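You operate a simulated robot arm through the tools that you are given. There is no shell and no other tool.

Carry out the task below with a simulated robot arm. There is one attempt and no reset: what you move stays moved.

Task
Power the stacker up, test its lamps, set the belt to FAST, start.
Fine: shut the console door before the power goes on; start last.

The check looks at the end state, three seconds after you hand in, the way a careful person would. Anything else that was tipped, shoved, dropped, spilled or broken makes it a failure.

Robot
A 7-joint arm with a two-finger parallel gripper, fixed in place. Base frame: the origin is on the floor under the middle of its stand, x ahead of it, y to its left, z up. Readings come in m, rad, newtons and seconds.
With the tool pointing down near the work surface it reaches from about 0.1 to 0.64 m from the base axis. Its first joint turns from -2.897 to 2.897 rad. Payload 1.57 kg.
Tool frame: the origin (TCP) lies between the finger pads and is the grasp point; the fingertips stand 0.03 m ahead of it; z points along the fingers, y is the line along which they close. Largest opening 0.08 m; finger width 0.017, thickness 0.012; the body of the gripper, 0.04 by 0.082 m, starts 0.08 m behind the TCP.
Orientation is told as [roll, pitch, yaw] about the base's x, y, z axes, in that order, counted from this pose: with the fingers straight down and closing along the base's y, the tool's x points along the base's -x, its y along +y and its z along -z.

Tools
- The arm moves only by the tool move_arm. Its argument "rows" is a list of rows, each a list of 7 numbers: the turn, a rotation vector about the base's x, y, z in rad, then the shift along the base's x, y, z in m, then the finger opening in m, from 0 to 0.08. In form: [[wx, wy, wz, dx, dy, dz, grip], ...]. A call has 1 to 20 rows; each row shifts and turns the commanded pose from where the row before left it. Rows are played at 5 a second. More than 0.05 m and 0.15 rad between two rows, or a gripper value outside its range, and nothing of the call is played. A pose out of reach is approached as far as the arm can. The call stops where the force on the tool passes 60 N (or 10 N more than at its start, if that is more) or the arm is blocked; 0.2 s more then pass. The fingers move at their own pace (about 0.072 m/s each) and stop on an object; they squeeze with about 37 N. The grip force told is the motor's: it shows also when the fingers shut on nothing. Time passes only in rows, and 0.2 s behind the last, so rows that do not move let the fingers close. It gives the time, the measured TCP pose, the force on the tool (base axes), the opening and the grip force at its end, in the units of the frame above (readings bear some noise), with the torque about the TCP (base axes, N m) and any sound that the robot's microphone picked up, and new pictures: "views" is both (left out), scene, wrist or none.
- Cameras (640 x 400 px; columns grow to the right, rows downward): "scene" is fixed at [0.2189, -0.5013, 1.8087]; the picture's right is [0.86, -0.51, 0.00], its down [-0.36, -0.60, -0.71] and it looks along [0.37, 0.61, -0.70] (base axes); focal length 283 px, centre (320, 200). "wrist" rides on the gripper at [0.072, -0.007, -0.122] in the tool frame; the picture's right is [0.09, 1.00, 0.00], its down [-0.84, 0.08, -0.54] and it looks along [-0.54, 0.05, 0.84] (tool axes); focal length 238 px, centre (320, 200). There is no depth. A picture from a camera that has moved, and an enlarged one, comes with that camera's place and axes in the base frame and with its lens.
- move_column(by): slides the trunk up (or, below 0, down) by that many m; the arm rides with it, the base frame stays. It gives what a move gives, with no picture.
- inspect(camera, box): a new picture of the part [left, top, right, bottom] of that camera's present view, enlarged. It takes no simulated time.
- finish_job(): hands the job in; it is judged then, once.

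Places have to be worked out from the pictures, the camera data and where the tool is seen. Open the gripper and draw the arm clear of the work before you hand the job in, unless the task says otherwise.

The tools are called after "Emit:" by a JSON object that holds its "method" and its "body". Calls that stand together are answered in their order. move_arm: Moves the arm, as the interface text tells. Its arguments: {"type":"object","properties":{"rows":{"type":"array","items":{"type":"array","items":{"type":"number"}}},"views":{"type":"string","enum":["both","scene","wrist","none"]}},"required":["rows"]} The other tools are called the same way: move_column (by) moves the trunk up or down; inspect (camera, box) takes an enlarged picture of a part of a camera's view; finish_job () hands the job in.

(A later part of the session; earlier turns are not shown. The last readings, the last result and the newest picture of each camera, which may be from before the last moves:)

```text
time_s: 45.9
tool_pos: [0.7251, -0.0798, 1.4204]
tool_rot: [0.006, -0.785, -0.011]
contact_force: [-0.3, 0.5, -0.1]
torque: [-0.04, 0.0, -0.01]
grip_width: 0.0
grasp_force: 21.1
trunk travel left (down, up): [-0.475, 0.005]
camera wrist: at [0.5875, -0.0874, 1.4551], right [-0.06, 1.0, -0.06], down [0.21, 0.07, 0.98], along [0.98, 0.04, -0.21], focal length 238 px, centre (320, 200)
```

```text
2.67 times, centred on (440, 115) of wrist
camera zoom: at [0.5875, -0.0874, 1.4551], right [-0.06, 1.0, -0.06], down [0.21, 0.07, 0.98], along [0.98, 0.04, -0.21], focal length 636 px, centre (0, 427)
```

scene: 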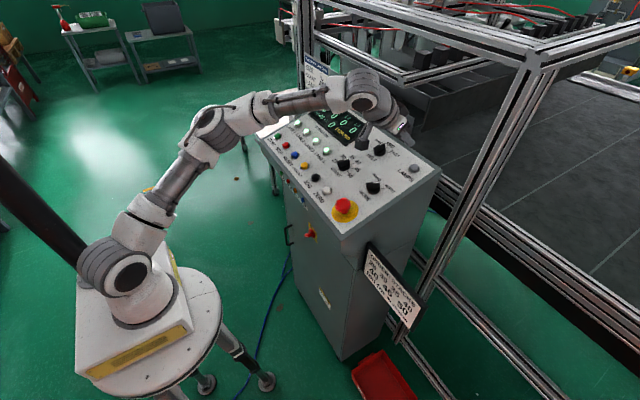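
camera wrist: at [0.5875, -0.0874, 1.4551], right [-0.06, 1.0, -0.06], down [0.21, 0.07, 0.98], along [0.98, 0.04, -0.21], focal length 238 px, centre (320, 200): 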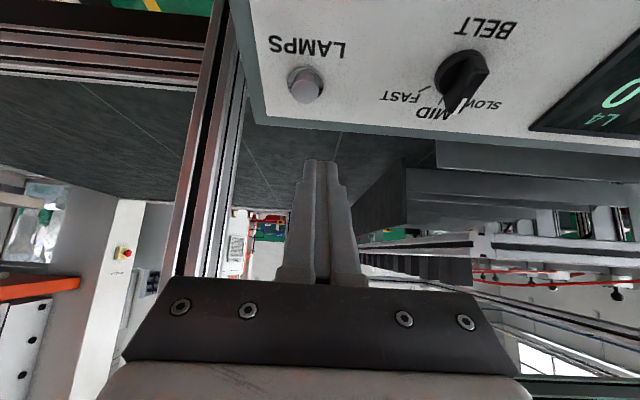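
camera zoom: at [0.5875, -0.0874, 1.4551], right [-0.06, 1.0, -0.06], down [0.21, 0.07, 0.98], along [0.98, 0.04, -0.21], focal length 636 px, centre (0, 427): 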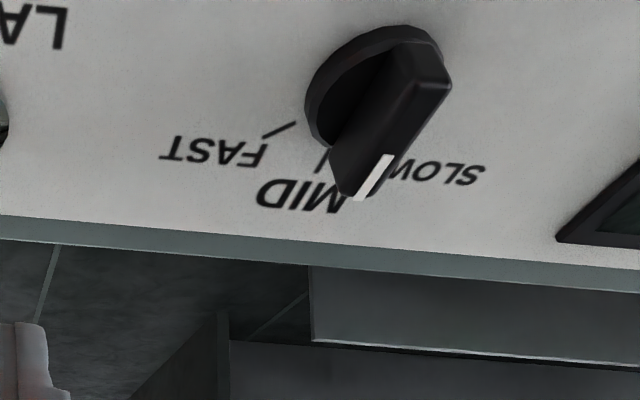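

The lamps went out again on release, as a test should. Recomputing from the printed ticks, the BELT knob centre is at (0.763, 0.035) with bar top near z≈1.319, at MID. I go to a pre-grasp with fingers open, ~5 cm back along the tool axis.

Emit:
{"method": "move_arm", "body": {"rows": [[0, 0, 0, -0.008, 0.03, 0, 0.04], [0, 0, 0, -0.008, 0.03, 0, 0.04], [0, 0, 0, -0.004, 0.03, -0.01, 0.04], [0, 0, 0, -0.004, 0.0258, -0.02, 0.04], [0, 0, 0, 0, 0, -0.0266, 0.04], [0, 0, 0, 0, 0, 0, 0.04]], "views": "both"}}

Emit:
{"method": "inspect", "body": {"camera": "wrist", "box": [220, 60, 420, 185]}}

Emit:
{"method": "inspect", "body": {"camera": "scene", "box": [340, 110, 460, 185]}}

```text
time_s: 47.3
tool_pos: [0.702, 0.0346, 1.3642]
tool_rot: [0.005, -0.786, -0.013]
contact_force: [-0.8, 0.2, -0.2]
torque: [0.04, -0.02, -0.03]
grip_width: 0.0398
grasp_force: 0.1
trunk travel left (down, up): [-0.475, 0.005]
camera wrist: at [0.5637, 0.0267, 1.3986], right [-0.06, 1.0, -0.06], down [0.21, 0.07, 0.98], along [0.98, 0.04, -0.21], focal length 238 px, centre (320, 200)
```

scene: 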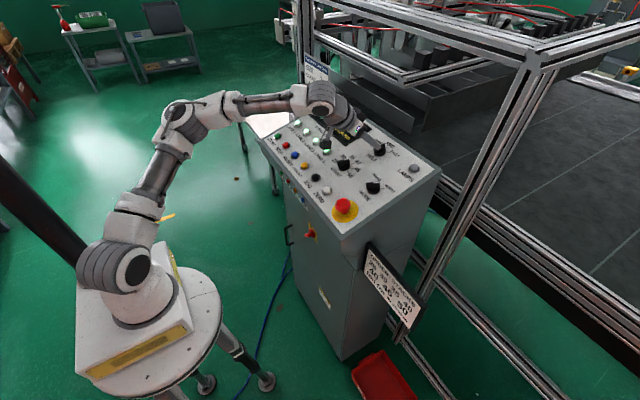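
wrist: 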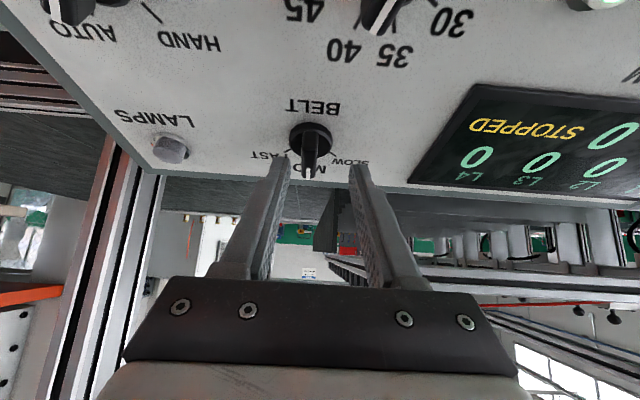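

```text
3.20 times, centred on (320, 122) of wrist
camera zoom: at [0.5637, 0.0267, 1.3986], right [-0.06, 1.0, -0.06], down [0.21, 0.07, 0.98], along [0.98, 0.04, -0.21], focal length 763 px, centre (320, 448)
```

zoom: 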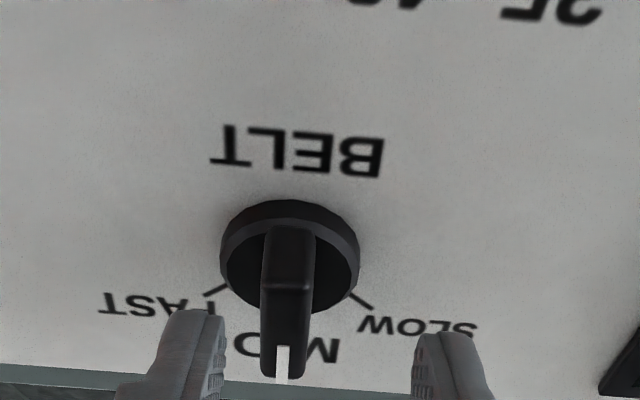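

```text
5.33 times, centred on (400, 148) of scene
camera zoom: at [0.2189, -0.5013, 1.8087], right [0.86, -0.51, 0.0], down [-0.36, -0.6, -0.71], along [0.37, 0.61, -0.7], focal length 1508 px, centre (-107, 480)
```

zoom: 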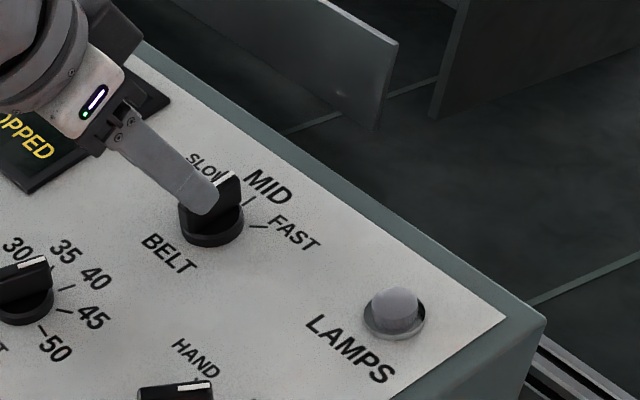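

Using two wrist views (more precise than the scene camera), the BELT axis is at (0.7445, 0.0234, 1.310) with bar top at z≈1.337, so I must shift 11 mm in -y. I correct sideways, then advance onto the bar.

Emit:
{"method": "move_arm", "body": {"rows": [[0, 0, 0, 0, -0.006, 0, 0.04], [0, 0, 0, 0, -0.0052, 0, 0.04], [0, 0, 0, 0.006, 0, -0.006, 0.04], [0, 0, 0, 0, 0, 0, 0.04]], "views": "none"}}

Emit:
{"method": "inspect", "body": {"camera": "wrist", "box": [220, 60, 420, 185]}}

Emit:
{"method": "inspect", "body": {"camera": "scene", "box": [340, 110, 460, 185]}}

```text
time_s: 48.3
tool_pos: [0.7064, 0.0229, 1.3569]
tool_rot: [0.006, -0.786, -0.011]
contact_force: [0.9, -0.7, 0.2]
torque: [0.02, 0.0, -0.01]
grip_width: 0.04
grasp_force: 0.0
trunk travel left (down, up): [-0.475, 0.005]
```

```text
3.20 times, centred on (320, 122) of wrist
camera zoom: at [0.57, 0.0161, 1.3922], right [-0.06, 1.0, -0.06], down [0.21, 0.07, 0.98], along [0.98, 0.04, -0.21], focal length 763 px, centre (320, 448)
```

zoom: 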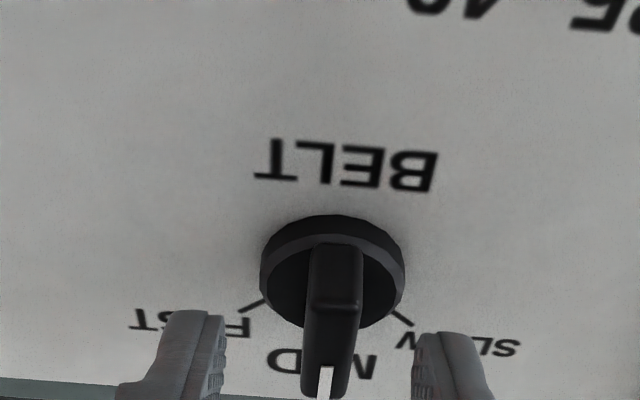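

```text
5.33 times, centred on (400, 148) of scene
camera zoom: at [0.2189, -0.5013, 1.8087], right [0.86, -0.51, 0.0], down [-0.36, -0.6, -0.71], along [0.37, 0.61, -0.7], focal length 1508 px, centre (-107, 480)
```

zoom: 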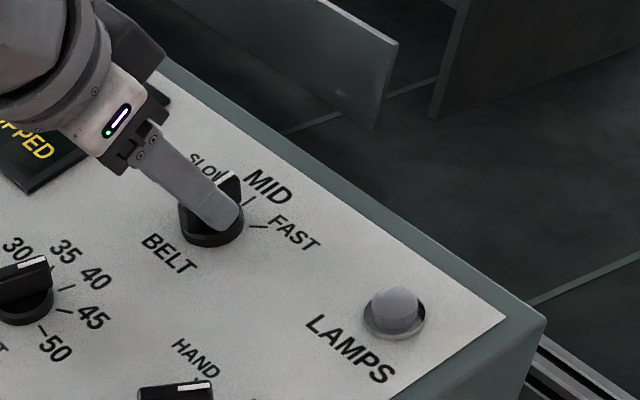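

The bar is now within ~2 mm of centre between the fingers. I nudge +1.5 mm in y and advance the remaining ~18 mm along the tool axis.

Emit:
{"method": "move_arm", "body": {"rows": [[0, 0, 0, 0.004, 0.0015, -0.004, 0.04], [0, 0, 0, 0.004, 0, -0.004, 0.04], [0, 0, 0, 0.004, 0, -0.004, 0.04], [0, 0, 0, 0, 0, 0, 0.04]], "views": "none"}}

Emit:
{"method": "inspect", "body": {"camera": "wrist", "box": [220, 60, 420, 185]}}

Emit:
{"method": "inspect", "body": {"camera": "scene", "box": [340, 110, 460, 185]}}

```text
time_s: 49.3
tool_pos: [0.7189, 0.0251, 1.3469]
tool_rot: [0.007, -0.784, -0.012]
contact_force: [-0.9, 0.4, -1.0]
torque: [-0.01, 0.01, 0.01]
grip_width: 0.04
grasp_force: 0.1
trunk travel left (down, up): [-0.475, 0.005]
```

```text
3.20 times, centred on (320, 122) of wrist
camera zoom: at [0.5818, 0.018, 1.3806], right [-0.06, 1.0, -0.06], down [0.21, 0.07, 0.98], along [0.98, 0.04, -0.21], focal length 763 px, centre (320, 448)
```

zoom: 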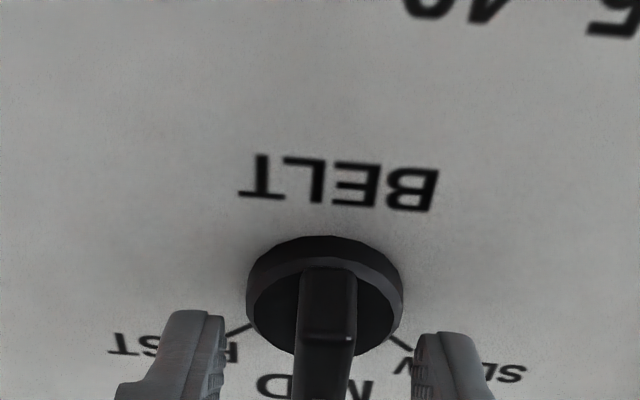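

```text
5.33 times, centred on (400, 148) of scene
camera zoom: at [0.2189, -0.5013, 1.8087], right [0.86, -0.51, 0.0], down [-0.36, -0.6, -0.71], along [0.37, 0.61, -0.7], focal length 1508 px, centre (-107, 480)
```

zoom: 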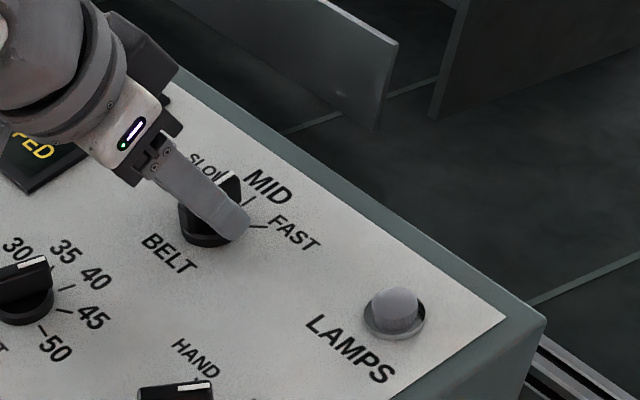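

The fingers straddle the bar at its centre with about 1 cm overlap. I go 3 mm deeper and close the gripper.

Emit:
{"method": "move_arm", "body": {"rows": [[0, 0, 0, 0.002, 0.0, -0.003, 0.04], [0, 0, 0, 0, 0, 0, 0.02], [0, 0, 0, 0, 0, 0, 0.0], [0, 0, 0, 0, 0, 0, 0.0]], "views": "wrist"}}

Emit:
{"method": "inspect", "body": {"camera": "scene", "box": [340, 110, 460, 185]}}

```text
time_s: 50.3
tool_pos: [0.7199, 0.0258, 1.3422]
tool_rot: [0.006, -0.786, -0.011]
contact_force: [1.0, 0.3, 0.6]
torque: [-0.13, -0.09, 0.0]
grip_width: 0.0119
grasp_force: 28.8
trunk travel left (down, up): [-0.475, 0.005]
camera wrist: at [0.5836, 0.0184, 1.3776], right [-0.06, 1.0, -0.06], down [0.21, 0.07, 0.98], along [0.98, 0.04, -0.21], focal length 238 px, centre (320, 200)
```

wrist: 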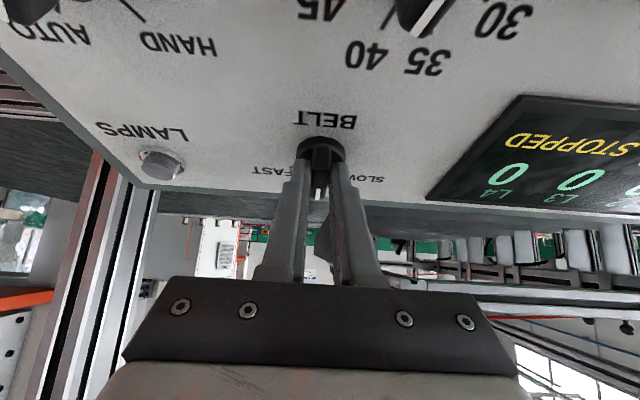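

```text
5.33 times, centred on (400, 148) of scene
camera zoom: at [0.2189, -0.5013, 1.8087], right [0.86, -0.51, 0.0], down [-0.36, -0.6, -0.71], along [0.37, 0.61, -0.7], focal length 1508 px, centre (-107, 480)
```

zoom: 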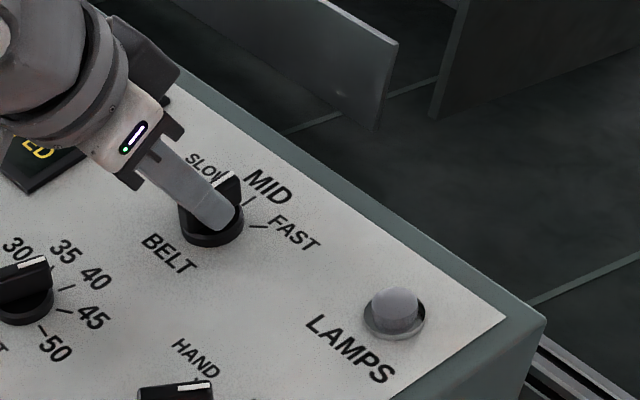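

The bar is gripped (11.9 mm) with almost no side force. I turn the knob clockwise about its axis, first half (~22°), moving the TCP along the matching arc.

Emit:
{"method": "move_arm", "body": {"rows": [[0.0393, 0, -0.125, 0.0001, 0.0018, 0, 0.0], [0.0393, 0, -0.125, 0.0003, 0.0018, 0.0001, 0.0], [0.0393, 0, -0.125, 0.0006, 0.0017, 0.0002, 0.0]], "views": "wrist"}}

```text
time_s: 51.1
tool_pos: [0.7209, 0.0312, 1.3434]
tool_rot: [0.165, -0.758, -0.5]
contact_force: [1.6, 1.6, 1.8]
torque: [-0.41, 0.08, -0.1]
grip_width: 0.0118
grasp_force: 29.1
trunk travel left (down, up): [-0.475, 0.005]
camera wrist: at [0.5914, 0.0706, 1.38], right [0.31, 0.95, 0.05], down [0.2, -0.12, 0.97], along [0.93, -0.29, -0.23], focal length 238 px, centre (320, 200)
```

wrist: 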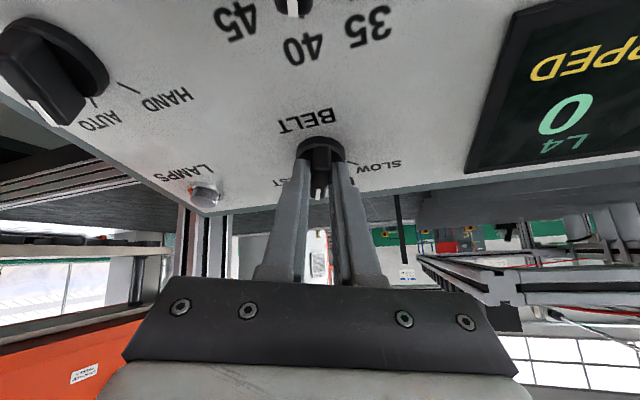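

The knob turns smoothly with the gripper. I complete the remaining ~23° to FAST.

Emit:
{"method": "move_arm", "body": {"rows": [[0.0393, 0, -0.125, 0.0008, 0.0016, 0.0002, 0.0], [0.0393, 0, -0.125, 0.001, 0.0015, 0.0003, 0.0], [0.0393, 0, -0.125, 0.0011, 0.0014, 0.0004, 0.0], [0, 0, 0, 0, 0, 0, 0.0]], "views": "both"}}

Emit:
{"method": "inspect", "body": {"camera": "scene", "box": [340, 110, 460, 185]}}

Emit:
{"method": "inspect", "body": {"camera": "wrist", "box": [220, 80, 420, 205]}}

```text
time_s: 52.1
tool_pos: [0.7196, 0.0323, 1.3412]
tool_rot: [0.19, -0.756, -0.562]
contact_force: [29.3, 16.4, 18.1]
torque: [-0.31, -0.6, 0.46]
grip_width: 0.0121
grasp_force: 29.2
out of reach, approached as far as the arm can: row 1, 2, 3
trunk travel left (down, up): [-0.475, 0.005]
camera wrist: at [0.5901, 0.0777, 1.3775], right [0.35, 0.93, 0.07], down [0.18, -0.15, 0.97], along [0.92, -0.33, -0.22], focal length 238 px, centre (320, 200)
```

scene: 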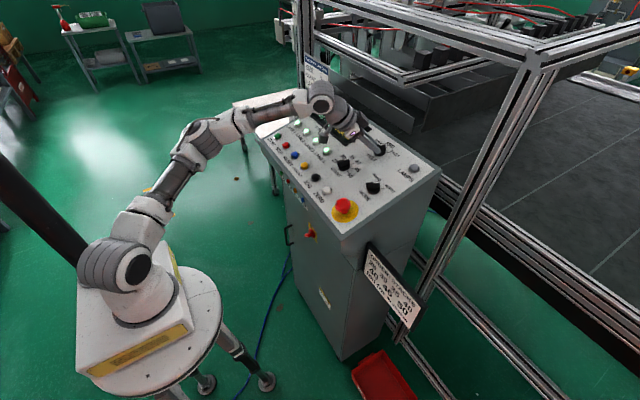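
wrist: 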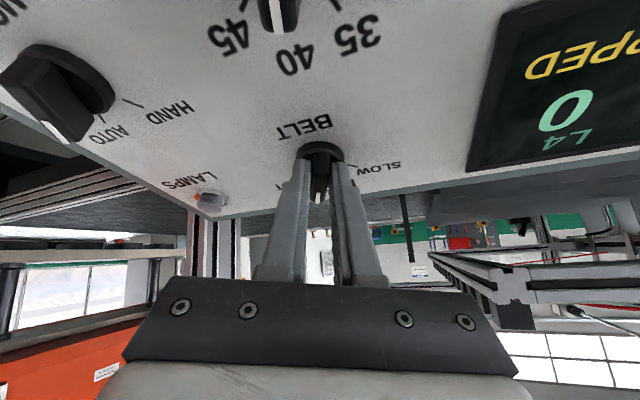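

```text
5.33 times, centred on (400, 148) of scene
camera zoom: at [0.2189, -0.5013, 1.8087], right [0.86, -0.51, 0.0], down [-0.36, -0.6, -0.71], along [0.37, 0.61, -0.7], focal length 1508 px, centre (-107, 480)
```

zoom: 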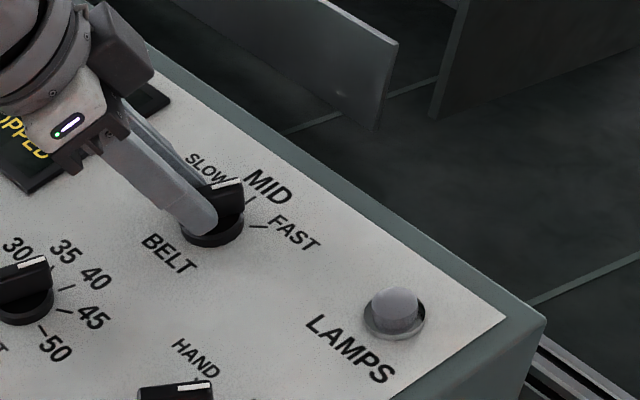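

```text
3.20 times, centred on (320, 142) of wrist
camera zoom: at [0.5901, 0.0777, 1.3775], right [0.35, 0.93, 0.07], down [0.18, -0.15, 0.97], along [0.92, -0.33, -0.22], focal length 763 px, centre (320, 384)
```

zoom: 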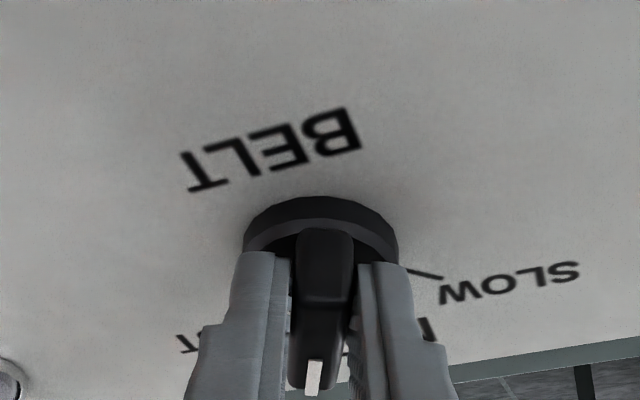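

The arm hit a joint limit at about 25° of turn, so it can't twist the knob the whole way in this grip. I open the fingers, back off along the tool axis, and look where the knob rests.

Emit:
{"method": "move_arm", "body": {"rows": [[0, 0, 0, 0, 0, 0, 0.03], [0, 0, 0, 0, 0, 0, 0.04], [0, 0, 0, -0.012, 0.003, 0.013, 0.04], [0, 0, 0, -0.018, 0.005, 0.02, 0.04], [0, 0, 0, 0, 0, 0, 0.04]], "views": "both"}}

Emit:
{"method": "inspect", "body": {"camera": "scene", "box": [340, 110, 460, 185]}}

Emit:
{"method": "inspect", "body": {"camera": "wrist", "box": [220, 60, 420, 185]}}

```text
time_s: 53.3
tool_pos: [0.6848, 0.0365, 1.3741]
tool_rot: [0.188, -0.751, -0.568]
contact_force: [-0.7, 0.4, -1.1]
torque: [0.0, 0.04, 0.0]
grip_width: 0.0398
grasp_force: 0.0
trunk travel left (down, up): [-0.475, 0.005]
camera wrist: at [0.5565, 0.0816, 1.4111], right [0.36, 0.93, 0.07], down [0.19, -0.15, 0.97], along [0.91, -0.34, -0.23], focal length 238 px, centre (320, 200)
```

scene: 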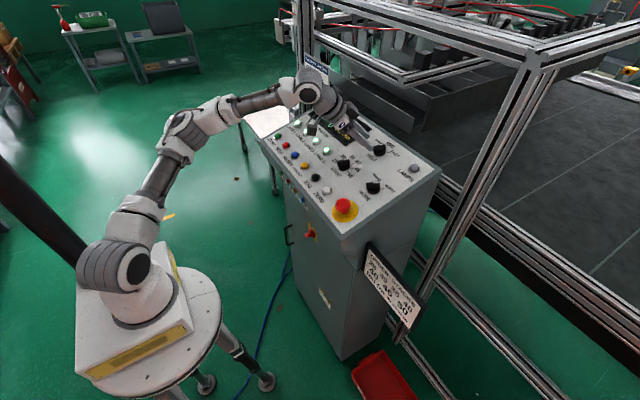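
wrist: 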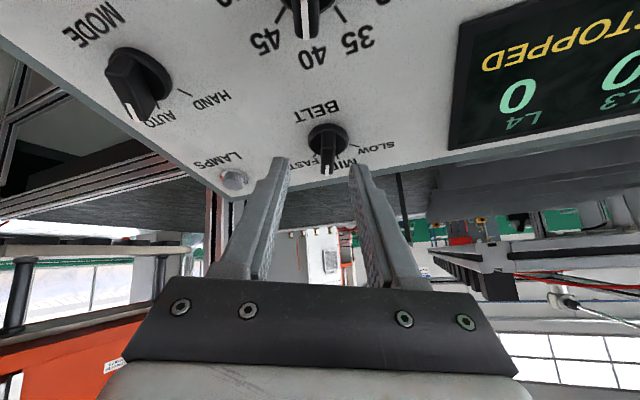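

```text
5.33 times, centred on (400, 148) of scene
camera zoom: at [0.2189, -0.5013, 1.8087], right [0.86, -0.51, 0.0], down [-0.36, -0.6, -0.71], along [0.37, 0.61, -0.7], focal length 1508 px, centre (-107, 480)
```

zoom: 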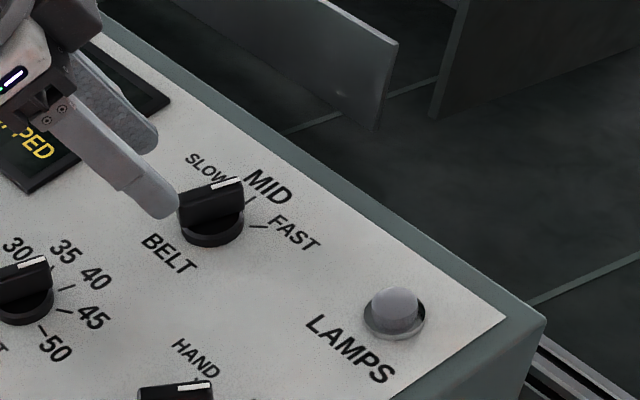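

```text
3.20 times, centred on (320, 122) of wrist
camera zoom: at [0.5565, 0.0816, 1.4111], right [0.36, 0.93, 0.07], down [0.19, -0.15, 0.97], along [0.91, -0.34, -0.23], focal length 763 px, centre (320, 448)
```

zoom: 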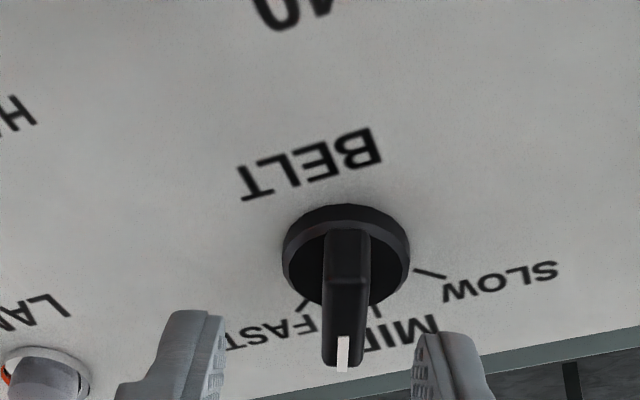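

The knob stays where I left it, about 25° — between MID and FAST. I'll finish by pushing the bar's upper end sideways with closed fingertips: first untwist the tool to yaw ≈0, close the fingers and move to the +y side of the bar, above it.

Emit:
{"method": "move_arm", "body": {"rows": [[-0.0393, 0, 0.125, 0.0, 0.005, 0.012, 0.03], [-0.0393, 0, 0.125, 0.0, 0.008, 0.008, 0.01], [-0.0393, 0, 0.125, 0.005, 0.01, 0.0, 0.0], [-0.02, 0, 0.06, 0.01, 0.012, 0.0, 0.0], [0, 0, 0, 0.01, 0, 0, 0.0], [0, 0, 0, 0, 0, 0, 0.0]], "views": "both"}}

Emit:
{"method": "inspect", "body": {"camera": "wrist", "box": [180, 60, 420, 210]}}

```text
time_s: 54.7
tool_pos: [0.7092, 0.0705, 1.3941]
tool_rot: [0.005, -0.788, -0.003]
contact_force: [0.0, 0.6, -0.2]
torque: [0.0, 0.03, -0.01]
grip_width: 0.0001
grasp_force: 21.0
trunk travel left (down, up): [-0.475, 0.005]
camera wrist: at [0.5733, 0.0622, 1.4277], right [-0.07, 1.0, -0.06], down [0.2, 0.07, 0.98], along [0.98, 0.05, -0.21], focal length 238 px, centre (320, 200)
```

scene: 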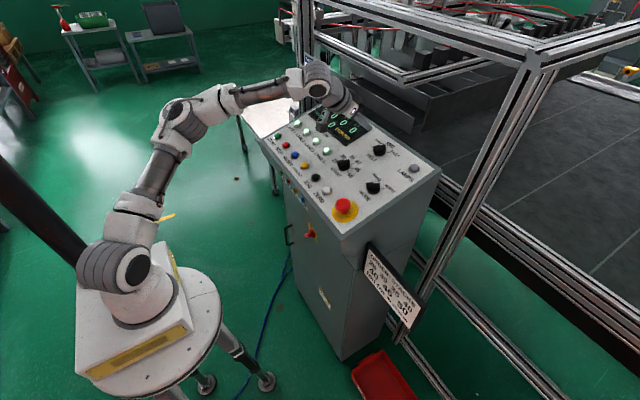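
wrist: 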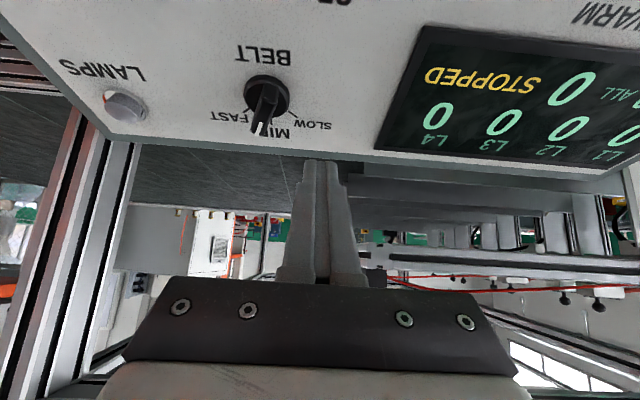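

```text
2.67 times, centred on (300, 135) of wrist
camera zoom: at [0.5733, 0.0622, 1.4277], right [-0.07, 1.0, -0.06], down [0.2, 0.07, 0.98], along [0.98, 0.05, -0.21], focal length 636 px, centre (373, 373)
```

zoom: 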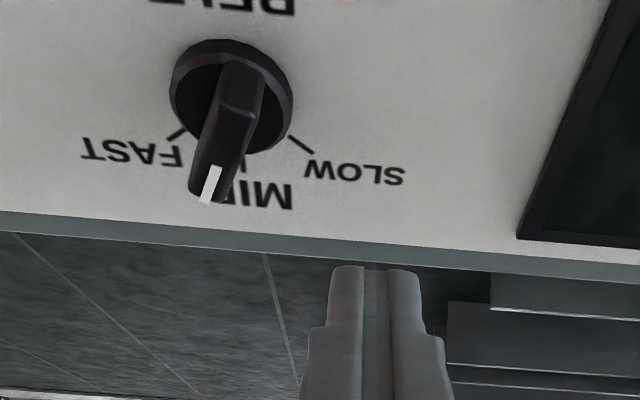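

The bar sits about 20–25° past MID. I lower the closed fingertips beside the bar's upper end, on its +y side, ending near tip (0.771, 0.070, 1.335).

Emit:
{"method": "move_arm", "body": {"rows": [[0, 0, 0, 0.0135, 0, -0.012, 0.0], [0, 0, 0, 0.0135, 0, -0.013, 0.0], [0, 0, 0, 0.0134, 0, -0.013, 0.0], [0, 0, 0, 0, 0, 0, 0.0]], "views": "none"}}

Emit:
{"method": "inspect", "body": {"camera": "wrist", "box": [180, 60, 420, 210]}}

Emit:
{"method": "inspect", "body": {"camera": "scene", "box": [340, 110, 460, 185]}}

```text
time_s: 55.7
tool_pos: [0.7512, 0.0691, 1.3546]
tool_rot: [0.007, -0.787, -0.002]
contact_force: [0.0, 0.1, 0.7]
torque: [-0.04, 0.0, -0.01]
grip_width: 0.0
grasp_force: 21.2
trunk travel left (down, up): [-0.475, 0.005]
```

```text
2.67 times, centred on (300, 135) of wrist
camera zoom: at [0.6142, 0.0626, 1.3894], right [-0.07, 1.0, -0.06], down [0.2, 0.07, 0.98], along [0.98, 0.05, -0.21], focal length 636 px, centre (373, 373)
```

zoom: 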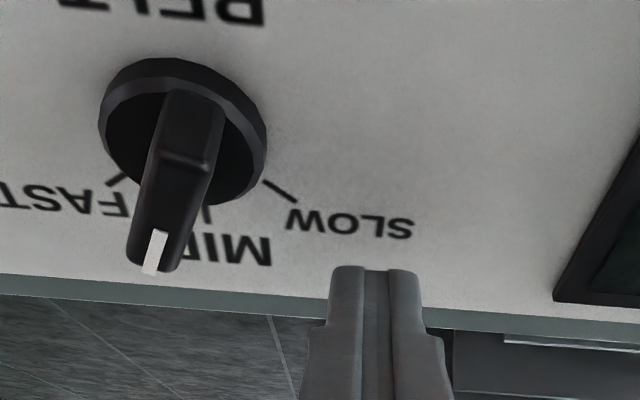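

```text
5.33 times, centred on (400, 148) of scene
camera zoom: at [0.2189, -0.5013, 1.8087], right [0.86, -0.51, 0.0], down [-0.36, -0.6, -0.71], along [0.37, 0.61, -0.7], focal length 1508 px, centre (-107, 480)
```

zoom: 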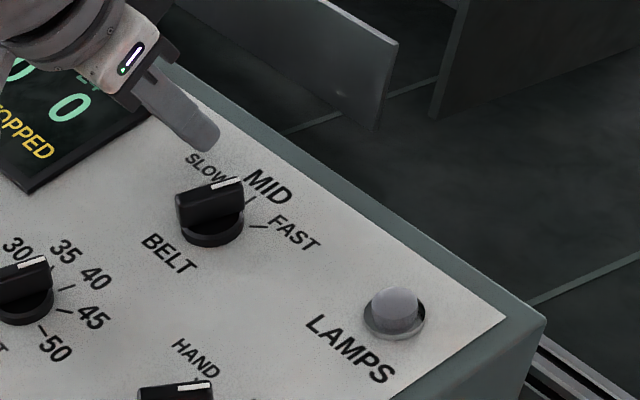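

The tip would only just catch the bar's end, so I shift it ~6 mm down-panel and 2 mm deeper, and close most of the sideways gap before checking again.

Emit:
{"method": "move_arm", "body": {"rows": [[0, 0, 0, -0.0051, -0.005, -0.0037, 0.0], [0, 0, 0, 0, -0.01, 0, 0.0], [0, 0, 0, 0, -0.008, 0, 0.0], [0, 0, 0, 0, 0, 0, 0.0]], "views": "none"}}

Emit:
{"method": "inspect", "body": {"camera": "wrist", "box": [180, 60, 420, 210]}}

Emit:
{"method": "inspect", "body": {"camera": "scene", "box": [340, 110, 460, 185]}}

```text
time_s: 56.7
tool_pos: [0.7456, 0.0468, 1.3513]
tool_rot: [0.005, -0.788, -0.002]
contact_force: [0.6, -0.2, 0.0]
torque: [0.02, 0.0, -0.02]
grip_width: 0.0001
grasp_force: 22.0
trunk travel left (down, up): [-0.475, 0.005]
```

```text
2.67 times, centred on (300, 135) of wrist
camera zoom: at [0.6087, 0.0393, 1.3855], right [-0.07, 1.0, -0.06], down [0.21, 0.07, 0.98], along [0.98, 0.05, -0.21], focal length 636 px, centre (373, 373)
```

zoom: 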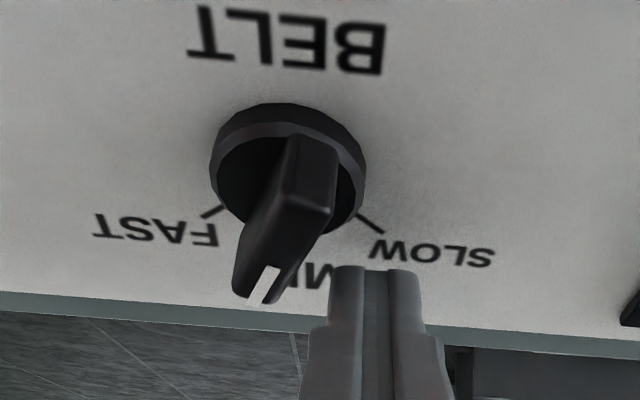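

```text
5.33 times, centred on (400, 148) of scene
camera zoom: at [0.2189, -0.5013, 1.8087], right [0.86, -0.51, 0.0], down [-0.36, -0.6, -0.71], along [0.37, 0.61, -0.7], focal length 1508 px, centre (-107, 480)
```

zoom: 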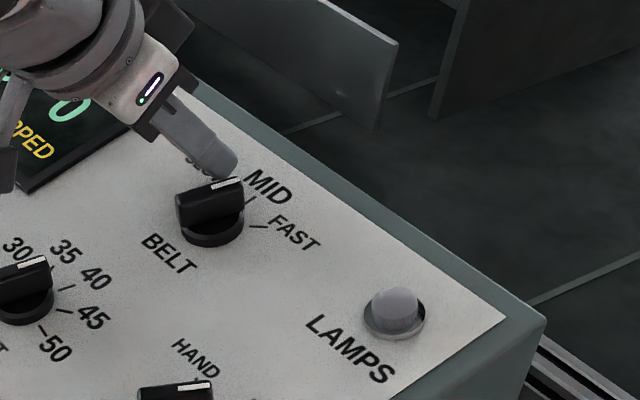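

The finger will meet the bar's side near its end after ~9 mm. I move in and start pushing toward -y in small steps, drifting slightly down-panel to keep contact on the bar.

Emit:
{"method": "move_arm", "body": {"rows": [[0, 0, 0, -0.0015, -0.004, -0.0005, 0.0], [0, 0, 0, -0.0015, -0.003, -0.0005, 0.0], [0, 0, 0, 0, -0.003, 0, 0.0], [0, 0, 0, 0, -0.003, 0, 0.0]], "views": "none"}}

Emit:
{"method": "inspect", "body": {"camera": "wrist", "box": [180, 60, 420, 210]}}

Emit:
{"method": "inspect", "body": {"camera": "scene", "box": [340, 110, 460, 185]}}

```text
time_s: 57.7
tool_pos: [0.7424, 0.0361, 1.3514]
tool_rot: [0.004, -0.789, -0.003]
contact_force: [2.8, 3.0, 1.4]
torque: [0.02, -0.03, 0.06]
grip_width: 0.0001
grasp_force: 21.4
trunk travel left (down, up): [-0.475, 0.005]
```

```text
2.67 times, centred on (300, 135) of wrist
camera zoom: at [0.606, 0.0274, 1.3848], right [-0.07, 1.0, -0.06], down [0.2, 0.07, 0.98], along [0.98, 0.05, -0.21], focal length 636 px, centre (373, 373)
```

zoom: 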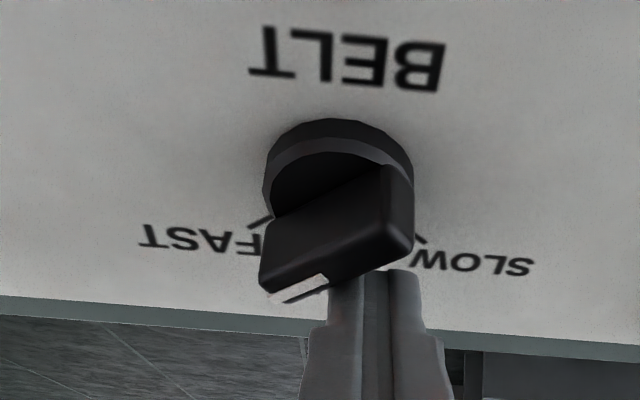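

```text
5.33 times, centred on (400, 148) of scene
camera zoom: at [0.2189, -0.5013, 1.8087], right [0.86, -0.51, 0.0], down [-0.36, -0.6, -0.71], along [0.37, 0.61, -0.7], focal length 1508 px, centre (-107, 480)
```

zoom: 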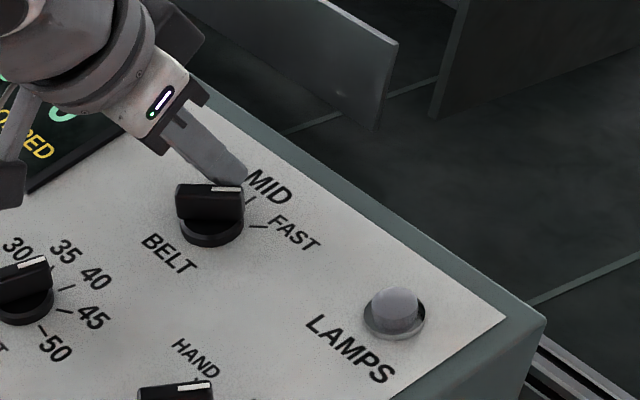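

The bar has swung to line up with the FAST tick, with only ~4 N of force. I withdraw sideways first, then up along the normal, and check it closely.

Emit:
{"method": "move_arm", "body": {"rows": [[0, 0, 0, 0.001, 0.006, 0.001, 0.0], [0, 0, 0, 0.0, 0.01, 0.003, 0.0], [0, 0, 0, -0.006, 0.01, 0.018, 0.0], [0, 0, 0, -0.01, 0.01, 0.03, 0.0], [0, 0, 0, -0.02, 0.0, 0.03, 0.0], [0, 0, 0, 0, 0, 0, 0.0]], "views": "both"}}

Emit:
{"method": "inspect", "body": {"camera": "scene", "box": [360, 130, 424, 170]}}

Emit:
{"method": "inspect", "body": {"camera": "wrist", "box": [160, 20, 360, 145]}}

```text
time_s: 59.1
tool_pos: [0.7075, 0.0706, 1.4317]
tool_rot: [0.006, -0.789, -0.004]
contact_force: [0.4, 0.7, 0.0]
torque: [0.0, 0.0, -0.03]
grip_width: 0.0
grasp_force: 20.5
trunk travel left (down, up): [-0.475, 0.005]
camera wrist: at [0.5701, 0.0619, 1.4667], right [-0.07, 1.0, -0.06], down [0.2, 0.07, 0.98], along [0.98, 0.05, -0.21], focal length 238 px, centre (320, 200)
```

scene: 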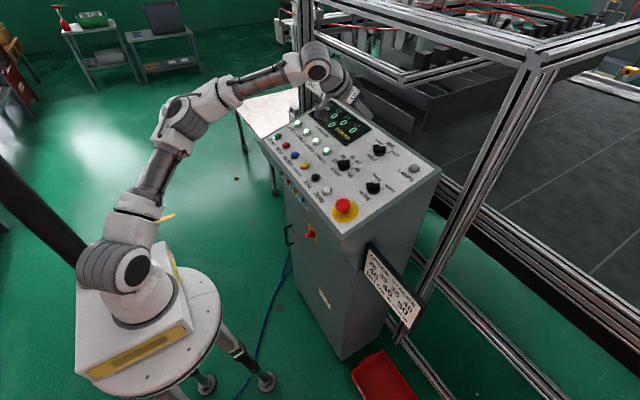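
wrist: 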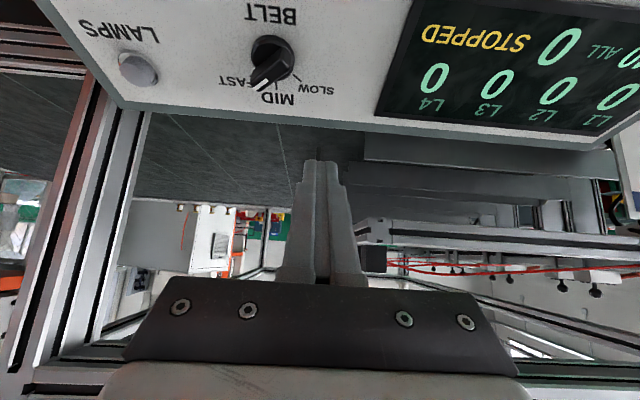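

```text
10.00 times, centred on (392, 150) of scene
camera zoom: at [0.2189, -0.5013, 1.8087], right [0.86, -0.51, 0.0], down [-0.36, -0.6, -0.71], along [0.37, 0.61, -0.7], focal length 2826 px, centre (-400, 700)
```

zoom: 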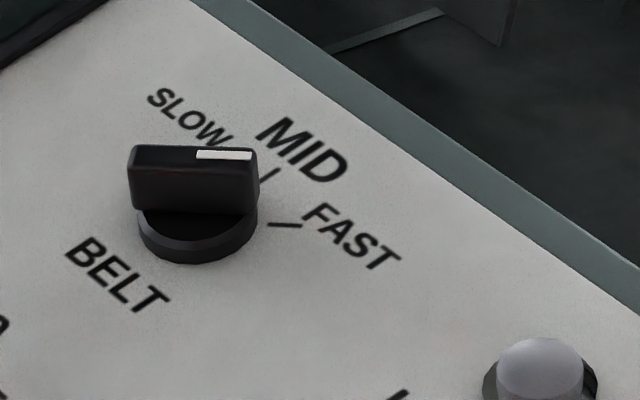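

```text
3.20 times, centred on (260, 82) of wrist
camera zoom: at [0.5701, 0.0619, 1.4667], right [-0.07, 1.0, -0.06], down [0.2, 0.07, 0.98], along [0.98, 0.05, -0.21], focal length 763 px, centre (512, 576)
```

zoom: 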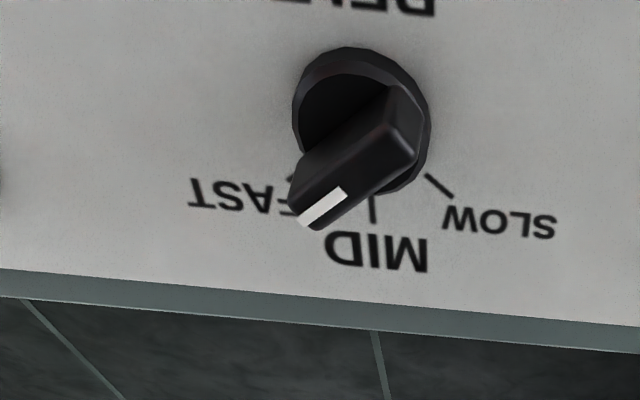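

BELT now points exactly along the FAST tick. Next is START: I move the tool over toward the left end of the panel, keeping high, and yaw it a little to suit the arm's azimuth.

Emit:
{"method": "move_arm", "body": {"rows": [[0, 0, 0, -0.03, 0.02, 0.01, 0.0], [0, 0, 0.05, -0.03, 0.035, 0, 0.0], [0, 0, 0.05, -0.03, 0.035, 0, 0.0], [0, 0, 0.05, -0.03, 0.035, 0, 0.0], [0, 0, 0.05, -0.03, 0.035, 0, 0.0], [0, 0, 0.05, -0.02, 0.035, 0, 0.0], [0, 0, 0.05, -0.02, 0.035, -0.01, 0.0], [0, 0, 0.05, -0.02, 0.035, -0.02, 0.0], [0, 0, 0, 0, 0, 0, 0.0]], "views": "both"}}

Emit:
{"method": "inspect", "body": {"camera": "wrist", "box": [160, 40, 480, 240]}}

```text
time_s: 61.1
tool_pos: [0.4969, 0.3359, 1.4127]
tool_rot: [0.007, -0.789, 0.347]
contact_force: [-0.4, 0.0, -0.1]
torque: [0.0, 0.02, -0.03]
grip_width: 0.0
grasp_force: 21.3
trunk travel left (down, up): [-0.475, 0.005]
camera wrist: at [0.3706, 0.2816, 1.4458], right [-0.4, 0.91, -0.06], down [0.17, 0.14, 0.98], along [0.9, 0.38, -0.21], focal length 238 px, centre (320, 200)
```

scene: 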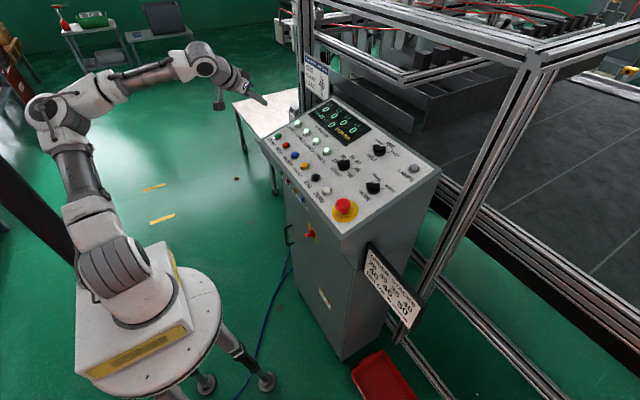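
wrist: 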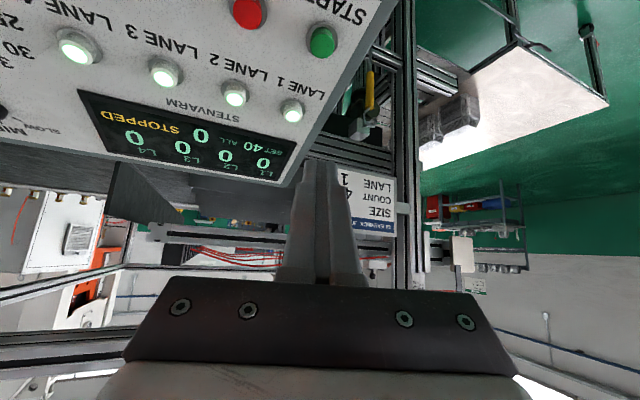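

```text
2.00 times, centred on (320, 140) of wrist
camera zoom: at [0.3706, 0.2816, 1.4458], right [-0.4, 0.91, -0.06], down [0.17, 0.14, 0.98], along [0.9, 0.38, -0.21], focal length 477 px, centre (320, 320)
```

zoom: 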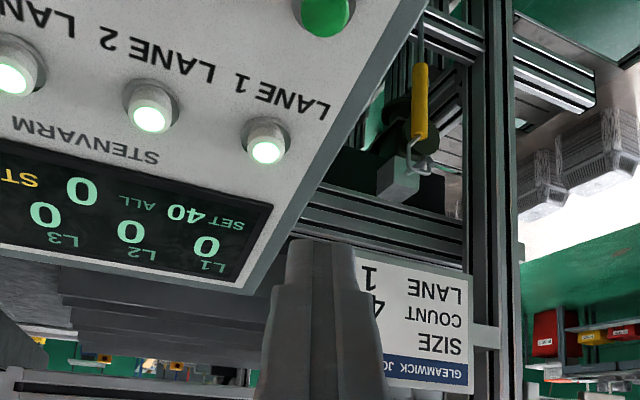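

START reads as about (0.554, 0.350, 1.2425) from this view, though views disagree by ~1 cm in y. I steepen the tool to ~30° pitch and descend partway, to see START better relative to the fingertips.

Emit:
{"method": "move_arm", "body": {"rows": [[-0.05, 0.136, 0, 0.0, 0.0, -0.01, 0.0], [-0.05, 0.136, 0, 0.0, 0.002, -0.015, 0.0], [0, 0, 0, 0.004, 0.002, -0.015, 0.0], [0, 0, 0, 0.004, 0, -0.01, 0.0], [0, 0, 0, 0, 0, 0, 0.0]], "views": "both"}}

Emit:
{"method": "inspect", "body": {"camera": "wrist", "box": [220, 60, 420, 185]}}

Emit:
{"method": "inspect", "body": {"camera": "scene", "box": [230, 80, 350, 155]}}

```text
time_s: 62.3
tool_pos: [0.5065, 0.3392, 1.3623]
tool_rot: [0.002, -0.499, 0.347]
contact_force: [0.7, 0.2, -0.1]
torque: [-0.02, -0.02, 0.0]
grip_width: 0.0001
grasp_force: 21.4
trunk travel left (down, up): [-0.475, 0.005]
camera wrist: at [0.3944, 0.2904, 1.4339], right [-0.42, 0.91, -0.04], down [0.42, 0.23, 0.88], along [0.81, 0.35, -0.48], focal length 238 px, centre (320, 200)
```

scene: 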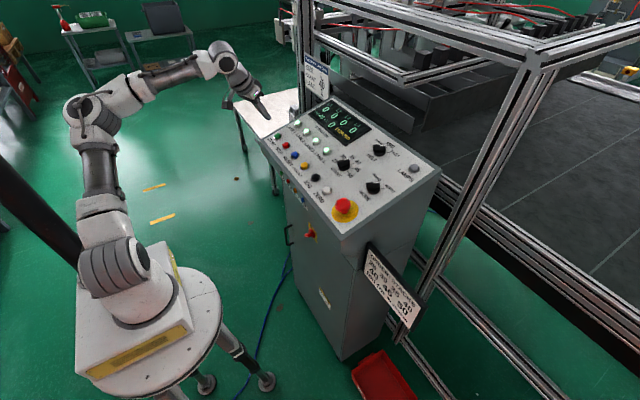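
wrist: 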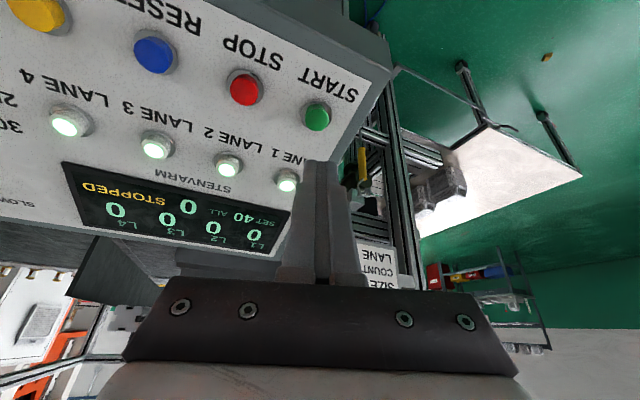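

```text
3.20 times, centred on (320, 122) of wrist
camera zoom: at [0.3944, 0.2904, 1.4339], right [-0.42, 0.91, -0.04], down [0.42, 0.23, 0.88], along [0.81, 0.35, -0.48], focal length 763 px, centre (320, 448)
```

zoom: 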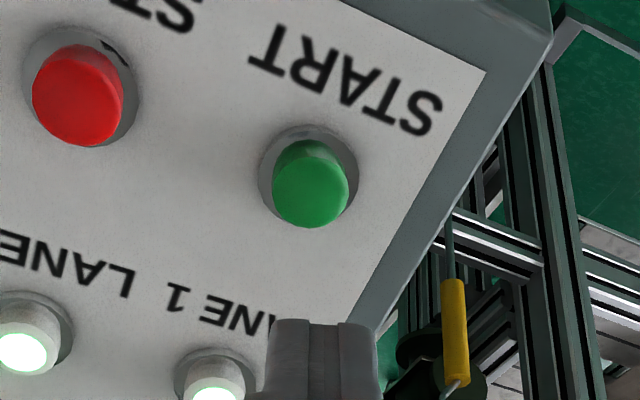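

```text
5.33 times, centred on (290, 118) of scene
camera zoom: at [0.2189, -0.5013, 1.8087], right [0.86, -0.51, 0.0], down [-0.36, -0.6, -0.71], along [0.37, 0.61, -0.7], focal length 1508 px, centre (480, 640)
```

zoom: 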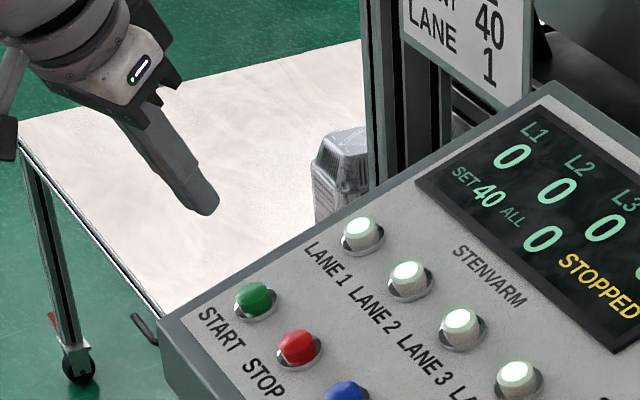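

I estimate the START cap top at about (0.547, 0.348, 1.257), consistent with the panel plane. I descend to a hover ~4 cm above it and re-check alignment.

Emit:
{"method": "move_arm", "body": {"rows": [[0, 0, 0, 0.005, 0.0013, -0.0137, 0.0], [0, 0, 0, 0.005, 0.0013, -0.0137, 0.0], [0, 0, 0, 0.005, 0.0013, -0.0137, 0.0], [0, 0, 0, 0, 0, 0, 0.0]], "views": "none"}}

Emit:
{"method": "inspect", "body": {"camera": "wrist", "box": [220, 60, 420, 185]}}

Emit:
{"method": "inspect", "body": {"camera": "scene", "box": [230, 80, 350, 155]}}

```text
time_s: 63.3
tool_pos: [0.5218, 0.3433, 1.3219]
tool_rot: [0.003, -0.499, 0.347]
contact_force: [0.2, 0.0, 0.1]
torque: [0.03, 0.0, -0.03]
grip_width: 0.0
grasp_force: 21.1
trunk travel left (down, up): [-0.475, 0.005]
```

```text
3.20 times, centred on (320, 122) of wrist
camera zoom: at [0.4092, 0.2945, 1.3932], right [-0.42, 0.91, -0.04], down [0.42, 0.23, 0.88], along [0.81, 0.35, -0.48], focal length 763 px, centre (320, 448)
```

zoom: 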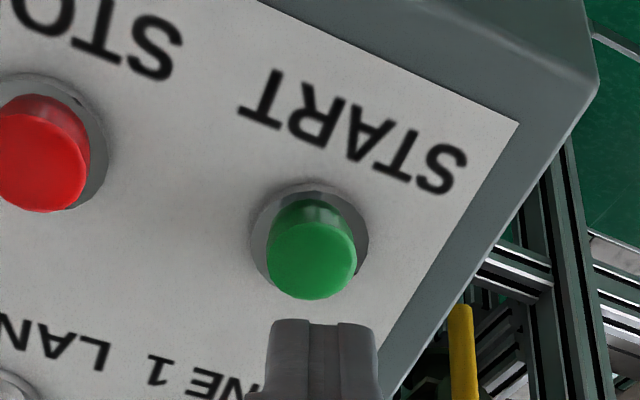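

```text
5.33 times, centred on (290, 118) of scene
camera zoom: at [0.2189, -0.5013, 1.8087], right [0.86, -0.51, 0.0], down [-0.36, -0.6, -0.71], along [0.37, 0.61, -0.7], focal length 1508 px, centre (480, 640)
```

zoom: 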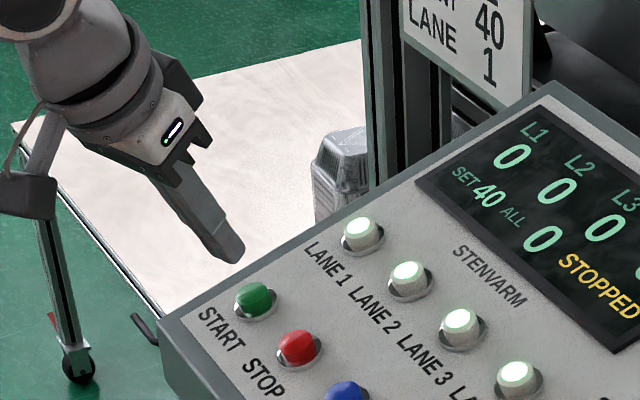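

Triangulated again, START's cap top is at (0.551, 0.351, 1.254), and the tip is nearly in line. I move to about 1.2 cm above the cap with a small correction.

Emit:
{"method": "move_arm", "body": {"rows": [[0, 0, 0, 0.008, 0.0025, -0.0135, 0.0], [0, 0, 0, 0.0074, 0.002, -0.0132, 0.0], [0, 0, 0, 0, 0, 0, 0.0]], "views": "none"}}

Emit:
{"method": "inspect", "body": {"camera": "wrist", "box": [220, 60, 420, 185]}}

Emit:
{"method": "inspect", "body": {"camera": "scene", "box": [230, 80, 350, 155]}}

```text
time_s: 64.1
tool_pos: [0.5363, 0.3481, 1.295]
tool_rot: [0.005, -0.498, 0.347]
contact_force: [-0.7, -0.4, -0.8]
torque: [0.0, -0.03, -0.02]
grip_width: 0.0
grasp_force: 21.2
trunk travel left (down, up): [-0.475, 0.005]
```

```text
3.20 times, centred on (320, 122) of wrist
camera zoom: at [0.4246, 0.2986, 1.3666], right [-0.42, 0.91, -0.04], down [0.42, 0.23, 0.88], along [0.81, 0.35, -0.48], focal length 763 px, centre (320, 448)
```

zoom: 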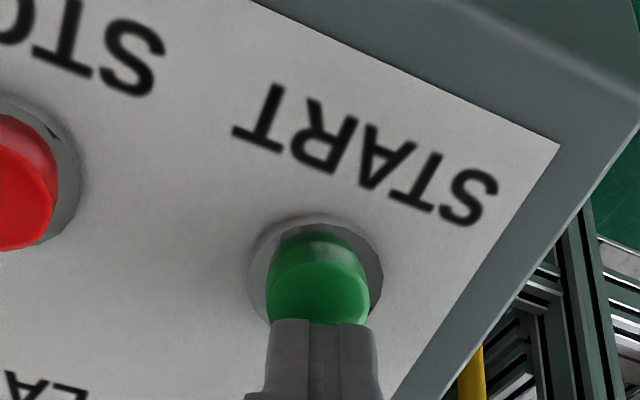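

```text
5.33 times, centred on (290, 118) of scene
camera zoom: at [0.2189, -0.5013, 1.8087], right [0.86, -0.51, 0.0], down [-0.36, -0.6, -0.71], along [0.37, 0.61, -0.7], focal length 1508 px, centre (480, 640)
```

zoom: 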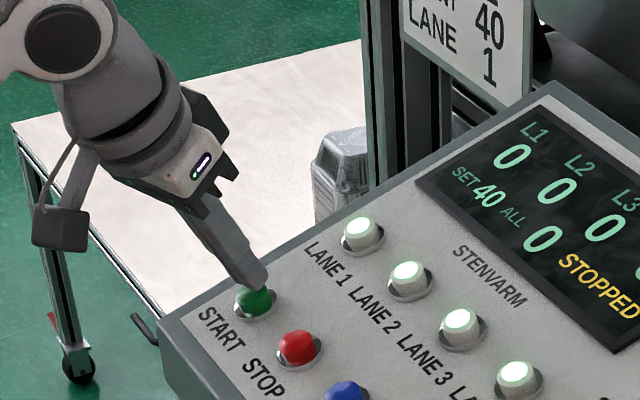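

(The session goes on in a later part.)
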